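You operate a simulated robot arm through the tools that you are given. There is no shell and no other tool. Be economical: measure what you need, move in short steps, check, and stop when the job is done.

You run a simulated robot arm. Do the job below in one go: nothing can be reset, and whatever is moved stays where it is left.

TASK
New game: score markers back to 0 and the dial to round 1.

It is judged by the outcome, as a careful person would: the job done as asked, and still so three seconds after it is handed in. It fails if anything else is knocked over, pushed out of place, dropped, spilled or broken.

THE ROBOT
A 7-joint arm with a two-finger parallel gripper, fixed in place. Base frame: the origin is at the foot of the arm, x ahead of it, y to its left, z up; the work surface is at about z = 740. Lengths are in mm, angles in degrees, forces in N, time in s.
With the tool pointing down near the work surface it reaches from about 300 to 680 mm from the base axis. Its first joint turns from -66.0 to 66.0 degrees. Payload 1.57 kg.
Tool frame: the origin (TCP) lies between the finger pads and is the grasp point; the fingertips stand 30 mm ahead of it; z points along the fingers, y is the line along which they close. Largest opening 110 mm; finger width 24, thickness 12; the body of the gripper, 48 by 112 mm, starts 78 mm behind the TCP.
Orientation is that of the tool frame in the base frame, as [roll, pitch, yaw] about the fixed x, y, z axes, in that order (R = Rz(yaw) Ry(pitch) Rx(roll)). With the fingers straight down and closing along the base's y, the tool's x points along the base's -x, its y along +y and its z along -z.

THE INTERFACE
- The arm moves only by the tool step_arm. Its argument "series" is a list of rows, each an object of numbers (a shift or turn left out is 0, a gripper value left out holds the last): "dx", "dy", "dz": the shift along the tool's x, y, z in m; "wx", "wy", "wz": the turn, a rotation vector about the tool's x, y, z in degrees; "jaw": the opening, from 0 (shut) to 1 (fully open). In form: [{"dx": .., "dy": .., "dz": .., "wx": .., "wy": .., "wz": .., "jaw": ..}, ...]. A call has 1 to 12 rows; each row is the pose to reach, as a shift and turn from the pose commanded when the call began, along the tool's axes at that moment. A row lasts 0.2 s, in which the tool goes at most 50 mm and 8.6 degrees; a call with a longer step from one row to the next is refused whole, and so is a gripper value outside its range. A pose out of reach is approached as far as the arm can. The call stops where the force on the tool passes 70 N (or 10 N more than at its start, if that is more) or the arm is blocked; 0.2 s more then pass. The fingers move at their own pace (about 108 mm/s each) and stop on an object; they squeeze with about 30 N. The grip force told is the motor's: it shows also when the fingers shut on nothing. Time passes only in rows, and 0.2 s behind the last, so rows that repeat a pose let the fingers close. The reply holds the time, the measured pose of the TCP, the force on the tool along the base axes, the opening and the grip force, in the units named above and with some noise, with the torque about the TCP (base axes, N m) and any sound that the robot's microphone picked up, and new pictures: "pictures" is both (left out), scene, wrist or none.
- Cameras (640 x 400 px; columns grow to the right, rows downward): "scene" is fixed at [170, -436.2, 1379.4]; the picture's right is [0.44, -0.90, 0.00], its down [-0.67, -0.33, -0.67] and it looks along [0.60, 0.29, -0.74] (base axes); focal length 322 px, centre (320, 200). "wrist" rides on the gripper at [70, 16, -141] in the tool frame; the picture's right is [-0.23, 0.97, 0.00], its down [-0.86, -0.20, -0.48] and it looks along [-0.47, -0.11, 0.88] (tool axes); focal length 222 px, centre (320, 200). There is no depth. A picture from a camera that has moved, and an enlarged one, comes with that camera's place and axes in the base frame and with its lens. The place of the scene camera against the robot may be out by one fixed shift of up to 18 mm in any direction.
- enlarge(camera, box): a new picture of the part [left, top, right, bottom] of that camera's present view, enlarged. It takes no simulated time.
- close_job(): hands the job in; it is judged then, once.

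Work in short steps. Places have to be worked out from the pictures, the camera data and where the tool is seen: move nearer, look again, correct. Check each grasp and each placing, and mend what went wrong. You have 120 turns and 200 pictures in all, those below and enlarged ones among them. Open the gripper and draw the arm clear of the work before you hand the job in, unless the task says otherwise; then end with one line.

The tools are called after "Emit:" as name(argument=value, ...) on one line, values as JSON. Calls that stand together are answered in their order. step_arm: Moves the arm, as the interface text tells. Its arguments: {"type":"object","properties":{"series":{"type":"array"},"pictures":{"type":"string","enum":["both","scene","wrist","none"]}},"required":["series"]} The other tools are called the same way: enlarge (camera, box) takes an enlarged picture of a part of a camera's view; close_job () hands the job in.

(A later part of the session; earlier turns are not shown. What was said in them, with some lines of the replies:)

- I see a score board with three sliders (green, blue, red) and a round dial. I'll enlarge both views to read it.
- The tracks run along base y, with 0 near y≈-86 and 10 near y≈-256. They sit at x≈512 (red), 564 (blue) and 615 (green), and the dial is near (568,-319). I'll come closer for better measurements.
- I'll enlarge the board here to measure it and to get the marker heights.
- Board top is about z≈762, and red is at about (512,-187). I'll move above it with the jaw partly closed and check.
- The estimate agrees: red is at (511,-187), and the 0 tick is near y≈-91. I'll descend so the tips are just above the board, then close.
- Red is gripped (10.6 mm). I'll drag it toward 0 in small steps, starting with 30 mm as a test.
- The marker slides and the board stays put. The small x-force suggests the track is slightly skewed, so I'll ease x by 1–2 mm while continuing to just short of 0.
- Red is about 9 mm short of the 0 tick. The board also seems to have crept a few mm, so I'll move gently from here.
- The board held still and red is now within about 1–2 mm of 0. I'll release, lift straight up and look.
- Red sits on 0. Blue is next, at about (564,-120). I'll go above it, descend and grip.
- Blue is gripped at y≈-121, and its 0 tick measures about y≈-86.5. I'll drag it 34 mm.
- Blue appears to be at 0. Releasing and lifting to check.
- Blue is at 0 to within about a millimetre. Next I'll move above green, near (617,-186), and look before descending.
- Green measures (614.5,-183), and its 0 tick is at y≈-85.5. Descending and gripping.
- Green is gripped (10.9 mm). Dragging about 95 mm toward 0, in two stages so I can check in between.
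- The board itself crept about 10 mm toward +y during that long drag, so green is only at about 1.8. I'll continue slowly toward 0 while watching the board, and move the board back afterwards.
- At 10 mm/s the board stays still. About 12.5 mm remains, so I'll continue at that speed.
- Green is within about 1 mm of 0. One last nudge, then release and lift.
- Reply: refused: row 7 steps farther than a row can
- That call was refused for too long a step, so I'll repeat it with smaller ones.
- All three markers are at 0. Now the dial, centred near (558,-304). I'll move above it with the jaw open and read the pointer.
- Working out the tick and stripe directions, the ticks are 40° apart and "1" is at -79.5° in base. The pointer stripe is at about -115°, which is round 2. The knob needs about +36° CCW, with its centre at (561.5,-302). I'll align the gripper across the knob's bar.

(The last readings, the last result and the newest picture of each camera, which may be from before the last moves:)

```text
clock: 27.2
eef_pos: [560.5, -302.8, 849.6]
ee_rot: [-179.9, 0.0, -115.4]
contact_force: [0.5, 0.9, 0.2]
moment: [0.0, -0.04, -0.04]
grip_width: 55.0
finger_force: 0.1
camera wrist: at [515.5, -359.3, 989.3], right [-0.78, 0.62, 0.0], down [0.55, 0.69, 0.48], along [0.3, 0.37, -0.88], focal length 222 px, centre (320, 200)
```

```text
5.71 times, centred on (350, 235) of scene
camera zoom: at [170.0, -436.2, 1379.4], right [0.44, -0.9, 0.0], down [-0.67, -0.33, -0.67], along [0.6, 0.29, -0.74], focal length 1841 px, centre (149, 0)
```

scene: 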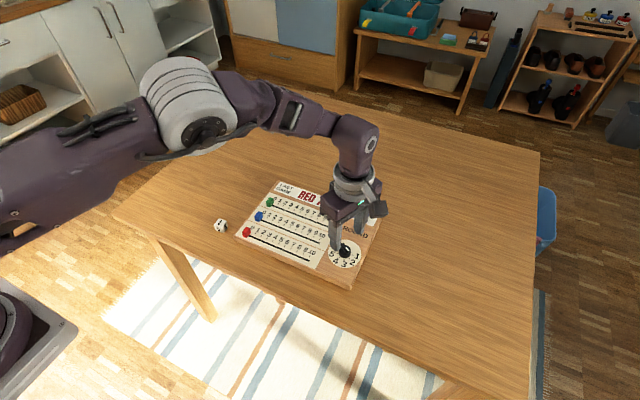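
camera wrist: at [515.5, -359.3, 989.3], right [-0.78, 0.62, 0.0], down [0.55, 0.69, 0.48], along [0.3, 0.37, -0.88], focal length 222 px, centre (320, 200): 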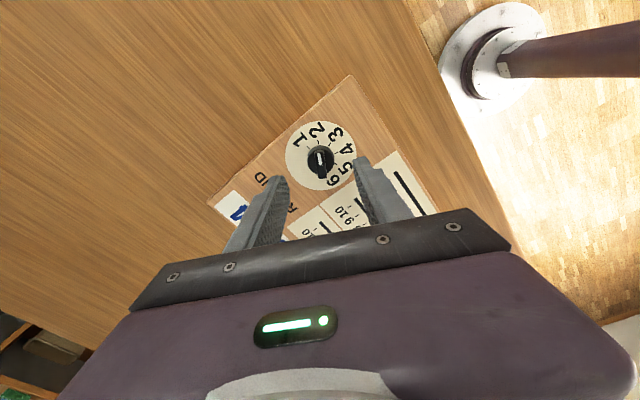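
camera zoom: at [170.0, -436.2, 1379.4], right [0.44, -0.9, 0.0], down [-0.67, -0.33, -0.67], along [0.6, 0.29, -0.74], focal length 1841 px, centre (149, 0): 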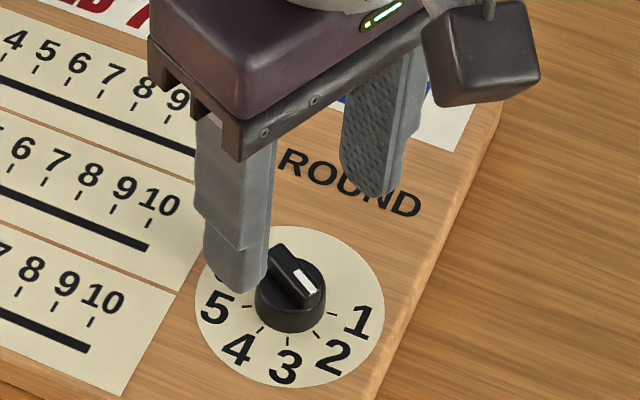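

The pointer reads exactly 2 (-120°), so it needs +40°. The TCP is already over the knob centre. I'll trim the yaw by 4.5°, descend to tips at about z 775 and close on the bar.

Emit:
step_arm(series=[{"wz": 4.5, "jaw": 0.35}, {"wz": 4.5, "dz": 0.02}, {"wz": 4.5, "dz": 0.035}, {"wz": 4.5, "dz": 0.045}, {"wz": 4.5, "dz": 0.045}, {"wz": 4.5, "dz": 0.045, "jaw": 0}, {"wz": 4.5, "dz": 0.045, "jaw": 0}, {"wz": 4.5, "dz": 0.045, "jaw": 0}], pictures="none")

Emit:
enlarge(camera="wrist", box=[240, 110, 400, 210])

Emit:
enlarge(camera="scene", box=[310, 200, 390, 270])

```text
clock: 29.0
eef_pos: [560.2, -301.9, 803.7]
ee_rot: [-180.0, 0.1, -120.1]
contact_force: [-2.5, 1.6, -0.1]
moment: [-0.04, 0.11, 0.0]
grip_width: 26.2
finger_force: 29.9
```

```text
4.00 times, centred on (320, 160) of wrist
camera zoom: at [511.5, -354.6, 943.9], right [-0.73, 0.68, 0.0], down [0.6, 0.64, 0.48], along [0.33, 0.35, -0.88], focal length 888 px, centre (320, 360)
```

zoom: 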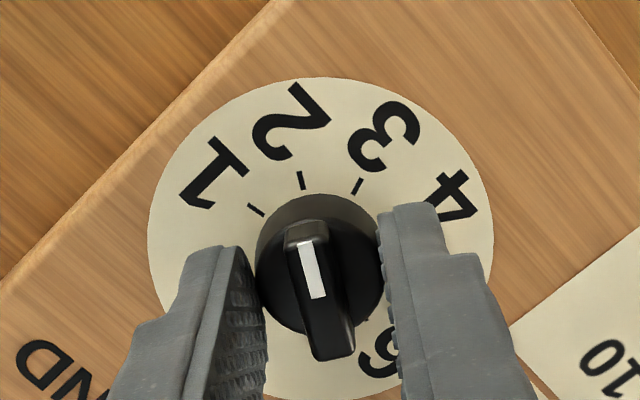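

```text
5.71 times, centred on (350, 235) of scene
camera zoom: at [170.0, -436.2, 1379.4], right [0.44, -0.9, 0.0], down [-0.67, -0.33, -0.67], along [0.6, 0.29, -0.74], focal length 1841 px, centre (149, 0)
```

zoom: 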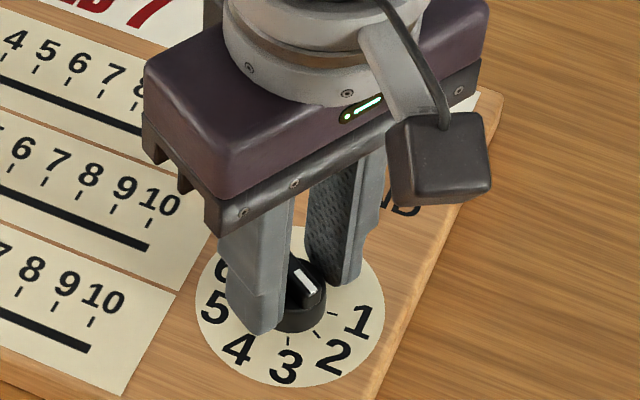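

The jaws closed on the knob's cylinder (26 mm), so the bar is higher up. I'll open, rise 9 mm and close on the bar itself.

Emit:
step_arm(series=[{"jaw": 0.38}, {"jaw": 0.38}, {"dz": -0.009}, {"dz": -0.009, "jaw": 0}, {"dz": -0.009, "jaw": 0}, {"dz": -0.009, "jaw": 0}], pictures="none")

Emit:
enlarge(camera="wrist", box=[240, 110, 400, 210])

Emit:
enlarge(camera="scene", box=[310, 200, 390, 270])

```text
clock: 30.4
eef_pos: [558.9, -302.7, 812.0]
ee_rot: [-180.0, 0.1, -120.0]
contact_force: [-1.9, 0.9, 3.9]
moment: [0.22, -0.01, 0.0]
grip_width: 8.6
finger_force: 27.1
```

```text
4.00 times, centred on (320, 160) of wrist
camera zoom: at [511.3, -354.9, 953.3], right [-0.73, 0.68, 0.0], down [0.6, 0.64, 0.48], along [0.33, 0.35, -0.88], focal length 888 px, centre (320, 360)
```

zoom: 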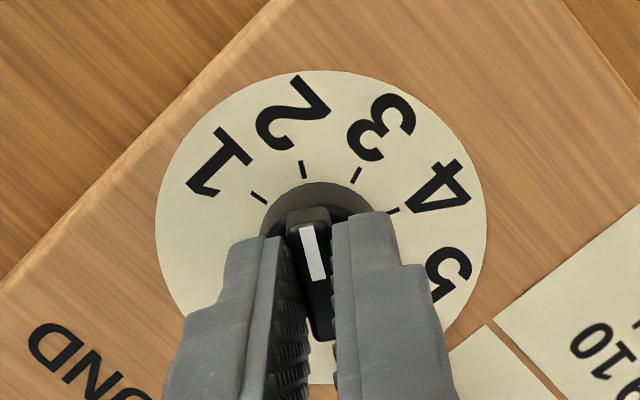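

```text
5.71 times, centred on (350, 235) of scene
camera zoom: at [169.9, -436.1, 1379.4], right [0.44, -0.9, 0.0], down [-0.67, -0.33, -0.67], along [0.6, 0.29, -0.74], focal length 1841 px, centre (149, 0)
```

zoom: 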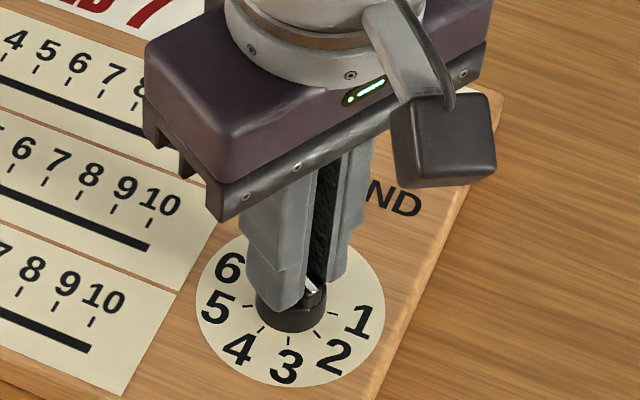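

The bar is gripped (8.6 mm). Turning +40° about base z (wz -40) slowly.

Emit:
step_arm(series=[{"wz": -4}, {"wz": -8}, {"wz": -12}, {"wz": -16}, {"wz": -20}, {"wz": -24}, {"wz": -28}, {"wz": -32}, {"wz": -36}, {"wz": -40}, {"wz": -40}], pictures="none")

Emit:
enlarge(camera="wrist", box=[240, 110, 400, 210])

Emit:
enlarge(camera="scene", box=[230, 180, 400, 290])

```text
clock: 32.8
eef_pos: [559.9, -303.4, 812.3]
ee_rot: [-179.9, -0.1, -80.0]
contact_force: [1.1, -1.7, 12.0]
moment: [0.22, 0.03, 0.01]
grip_width: 8.9
finger_force: 27.5
```

```text
4.00 times, centred on (320, 160) of wrist
camera zoom: at [556.7, -374.1, 953.3], right [-1.0, 0.05, 0.0], down [0.05, 0.88, 0.48], along [0.03, 0.48, -0.88], focal length 888 px, centre (320, 360)
```

zoom: 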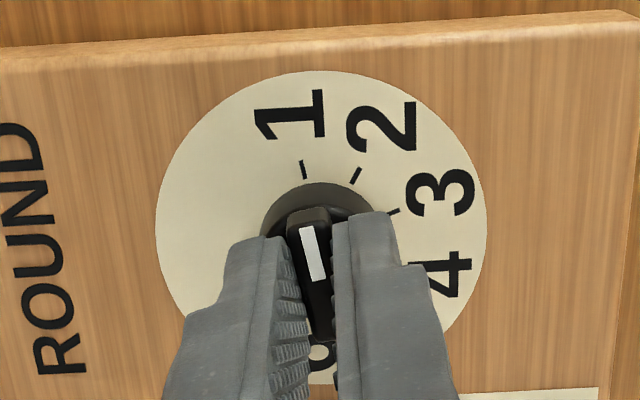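

```text
3.64 times, centred on (315, 235) of scene
camera zoom: at [169.8, -436.1, 1379.5], right [0.44, -0.9, 0.0], down [-0.67, -0.33, -0.67], along [0.6, 0.29, -0.74], focal length 1172 px, centre (338, 73)
```

zoom: 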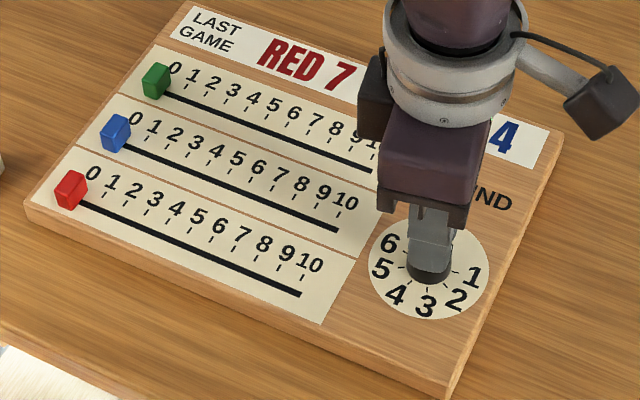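

The dial is on 1 and the board did not move. Since my drags shifted the board about (-4,+14) mm overall, I'll use this grip to slide it gently back. The pull line runs through the board's middle, so it shouldn't rotate.

Emit:
step_arm(series=[{"dz": -0.001}, {"dx": 0.0015, "dz": -0.001}, {"dx": 0.003, "dy": -0.0003, "dz": -0.001}, {"dx": 0.0045, "dy": -0.0005, "dz": -0.001}, {"dx": 0.006, "dy": -0.0007, "dz": -0.001}, {"dx": 0.0075, "dy": -0.0009, "dz": -0.001}, {"dx": 0.009, "dy": -0.001, "dz": -0.001}, {"dx": 0.0105, "dy": -0.0012, "dz": -0.001}, {"dx": 0.012, "dy": -0.0013, "dz": -0.001}, {"dx": 0.0135, "dy": -0.0014, "dz": -0.001}, {"dx": 0.0145, "dy": -0.0015, "dz": -0.001}, {"dx": 0.0145, "dy": -0.0015, "dz": -0.001}], pictures="none")

Emit:
enlarge(camera="wrist", box=[240, 110, 400, 210])

Emit:
enlarge(camera="scene", box=[230, 180, 400, 290])

```text
clock: 35.4
eef_pos: [565.5, -316.9, 812.1]
ee_rot: [179.9, 0.0, -80.0]
contact_force: [-0.6, 1.1, -0.7]
moment: [-0.28, -0.06, 0.03]
grip_width: 8.7
finger_force: 27.8
```

```text
4.00 times, centred on (320, 160) of wrist
camera zoom: at [560.9, -388.4, 953.6], right [-1.0, 0.05, 0.0], down [0.05, 0.88, 0.48], along [0.03, 0.48, -0.88], focal length 888 px, centre (320, 360)
```

zoom: 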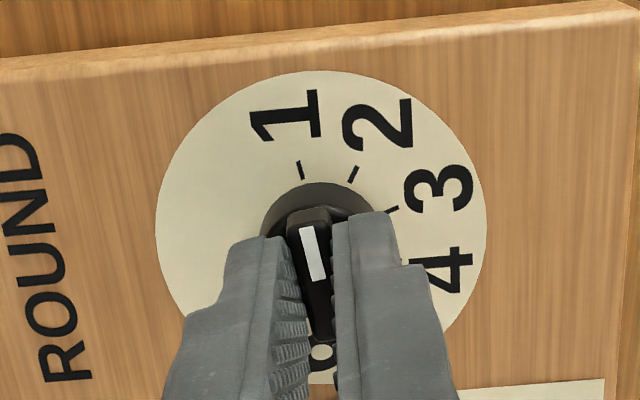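

```text
3.64 times, centred on (315, 235) of scene
camera zoom: at [170.2, -436.2, 1379.4], right [0.44, -0.9, 0.0], down [-0.67, -0.33, -0.67], along [0.6, 0.29, -0.74], focal length 1172 px, centre (338, 73)
```

zoom: 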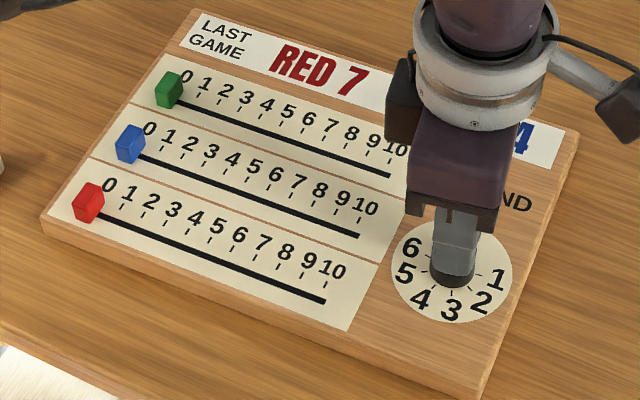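

The board is back to within a few mm, with a slight skew of about 1.5°. I'll trim the knob by 2° to follow it, then release, lift and inspect.

Emit:
step_arm(series=[{"wz": -1}, {"wz": -2}, {"wz": -2}, {"wz": -2, "jaw": 0.3}, {"wz": -2, "jaw": 0.3}, {"wz": -2, "dz": -0.03}, {"wz": -2, "dz": -0.07}, {"wz": -2, "dz": -0.1}, {"wz": -2, "dz": -0.1}], pictures="none")

Emit:
enlarge(camera="wrist", box=[240, 90, 400, 190])

Emit:
enlarge(camera="scene", box=[230, 180, 400, 290])

```text
clock: 37.4
eef_pos: [562.3, -316.8, 914.2]
ee_rot: [180.0, 0.0, -78.0]
contact_force: [-0.7, -0.7, 0.5]
moment: [-0.06, 0.0, -0.02]
grip_width: 32.9
finger_force: 0.0
```

```text
4.00 times, centred on (320, 140) of wrist
camera zoom: at [560.7, -387.7, 1055.9], right [-1.0, 0.02, 0.0], down [0.02, 0.88, 0.48], along [0.01, 0.48, -0.88], focal length 888 px, centre (320, 440)
```

zoom: 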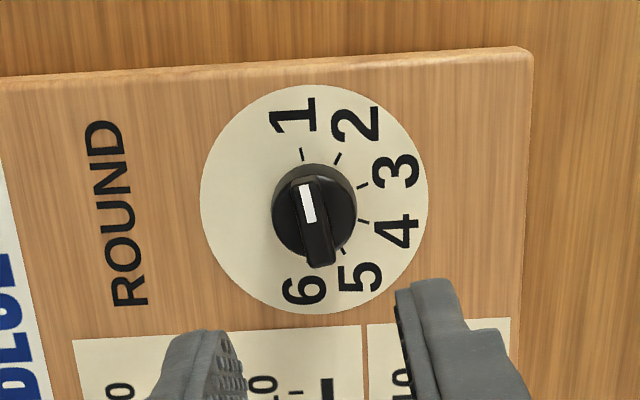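

```text
3.64 times, centred on (315, 235) of scene
camera zoom: at [170.0, -436.2, 1379.4], right [0.44, -0.9, 0.0], down [-0.67, -0.33, -0.67], along [0.6, 0.29, -0.74], focal length 1172 px, centre (338, 73)
```

zoom: 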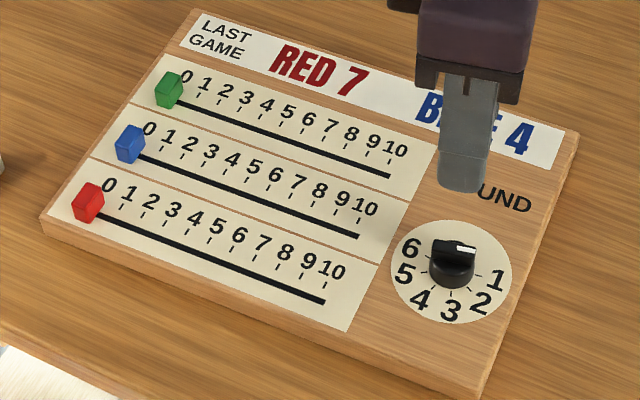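

The dial points to 1. Next I'll unwind the wrist, rise, and take a last look at the markers.

Emit:
step_arm(series=[{"dz": -0.02, "wz": 8}, {"dz": -0.03, "wz": 16}, {"dz": -0.03, "wz": 24}, {"dz": -0.03, "wz": 32}, {"dz": -0.03, "wz": 40}, {"dz": -0.03, "wz": 48}, {"dz": -0.03, "wz": 56, "dx": -0.03}, {"dz": -0.03, "wz": 64, "dx": -0.06}, {"dz": -0.03, "wz": 72, "dx": -0.09, "dy": 0.03}, {"dz": -0.03, "wz": 80, "dx": -0.12, "dy": 0.06}, {"dz": -0.03, "wz": 88, "dx": -0.14, "dy": 0.09, "jaw": 0.9}, {"dz": -0.03, "wz": 96, "dx": -0.16, "dy": 0.12, "jaw": 0.9}])

Emit:
enlarge(camera="wrist", box=[240, 90, 440, 215])

```text
clock: 40.0
eef_pos: [415.0, -186.7, 943.5]
ee_rot: [180.0, 0.1, -174.1]
contact_force: [0.8, 0.7, -0.5]
moment: [0.03, 0.02, 0.01]
grip_width: 99.0
finger_force: 0.0
camera wrist: at [343.2, -176.3, 1083.9], right [0.13, 0.99, 0.0], down [0.87, -0.11, 0.48], along [0.48, -0.06, -0.88], focal length 222 px, centre (320, 200)
```

scene: 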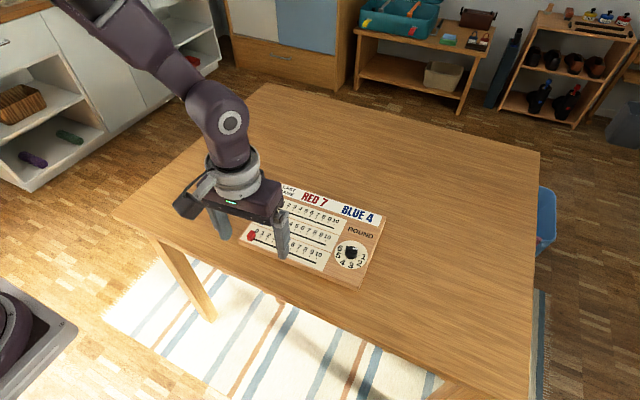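
wrist: 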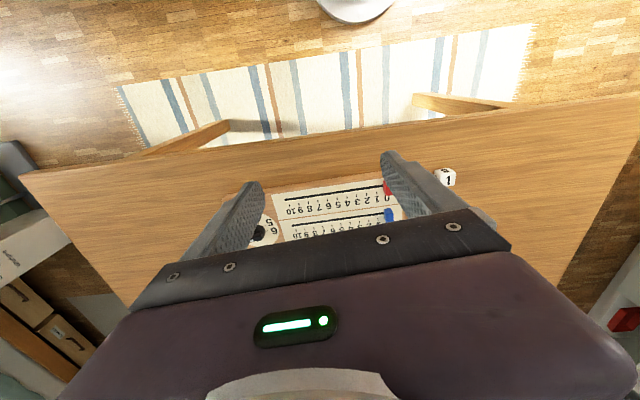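

```text
3.20 times, centred on (340, 152) of wrist
camera zoom: at [343.2, -176.3, 1083.9], right [0.13, 0.99, 0.0], down [0.87, -0.11, 0.48], along [0.48, -0.06, -0.88], focal length 711 px, centre (256, 352)
```

zoom: 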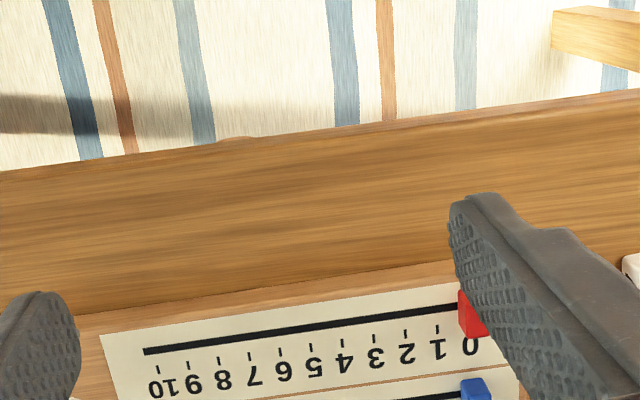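

I need a better view of the 0 ends, so I'll shift over them, staying high.

Emit:
step_arm(series=[{"dx": -0.03, "dy": 0.025, "wz": -6}, {"dx": -0.06, "dy": 0.05, "wz": -6}, {"dx": -0.09, "dy": 0.08, "wz": -6}, {"dx": -0.12, "dy": 0.08, "wz": -6}, {"dx": -0.12, "dy": 0.08, "wz": -6}], pictures="none")

Emit:
enlarge(camera="wrist", box=[260, 110, 400, 210])

Emit:
enlarge(camera="scene", box=[320, 220, 390, 270])

```text
clock: 41.2
eef_pos: [527.1, -93.9, 943.1]
ee_rot: [-180.0, -0.1, -168.0]
contact_force: [0.5, 0.4, 0.4]
moment: [0.01, -0.01, -0.01]
grip_width: 99.0
finger_force: 0.0
```

```text
4.00 times, centred on (330, 160) of wrist
camera zoom: at [454.4, -92.2, 1084.2], right [0.02, 1.0, 0.0], down [0.88, -0.02, 0.48], along [0.48, -0.01, -0.88], focal length 888 px, centre (280, 360)
```

zoom: 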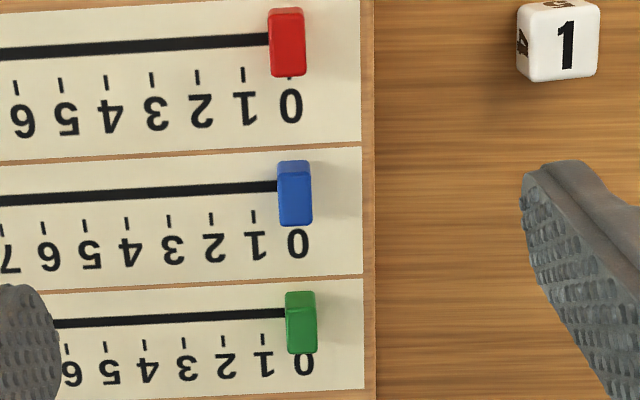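

```text
8.00 times, centred on (355, 245) of scene
camera zoom: at [170.1, -436.2, 1379.4], right [0.44, -0.9, 0.0], down [-0.67, -0.33, -0.67], along [0.6, 0.29, -0.74], focal length 2578 px, centre (40, -160)
```

zoom: 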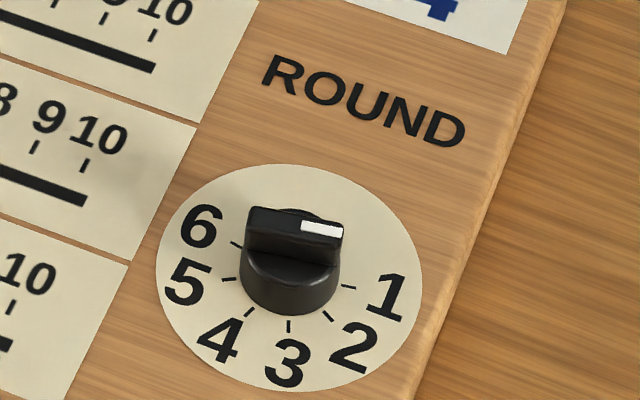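

All three markers sit on their 0 ticks and the dial points to 1. Drawing the arm up and clear.

Emit:
step_arm(series=[{"dz": -0.04}, {"dz": -0.08}, {"dz": -0.12}, {"dz": -0.14, "dx": 0.04}, {"dz": -0.14, "dx": 0.08}, {"dz": -0.14, "dx": 0.12}, {"dz": -0.14, "dx": 0.12}], pictures="scene")

```text
clock: 42.8
eef_pos: [406.7, -120.3, 1083.3]
ee_rot: [-180.0, 0.0, -168.0]
contact_force: [0.0, -0.6, 0.2]
moment: [-0.01, -0.03, 0.0]
grip_width: 98.9
finger_force: 0.1
```

scene: 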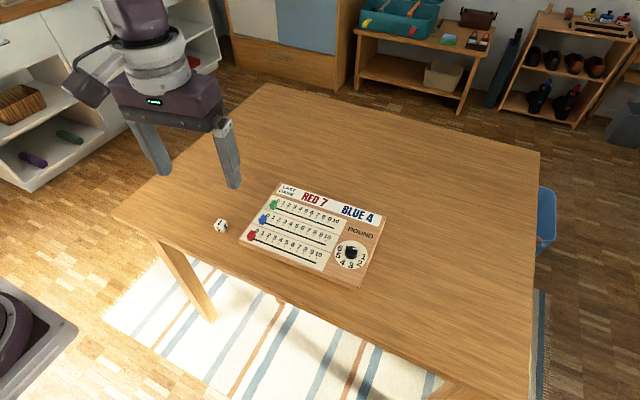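

The arm is clear, the gripper is open, and the die is untouched. Handing the job in.

Emit:
close_job()

```text
The job is handed in.
```

The red, blue and green markers are back on 0 and the dial is at round 1; the board slid about 15 mm while I dragged the markers, and I moved it back to within about 6 mm and 1.5° of where it started.
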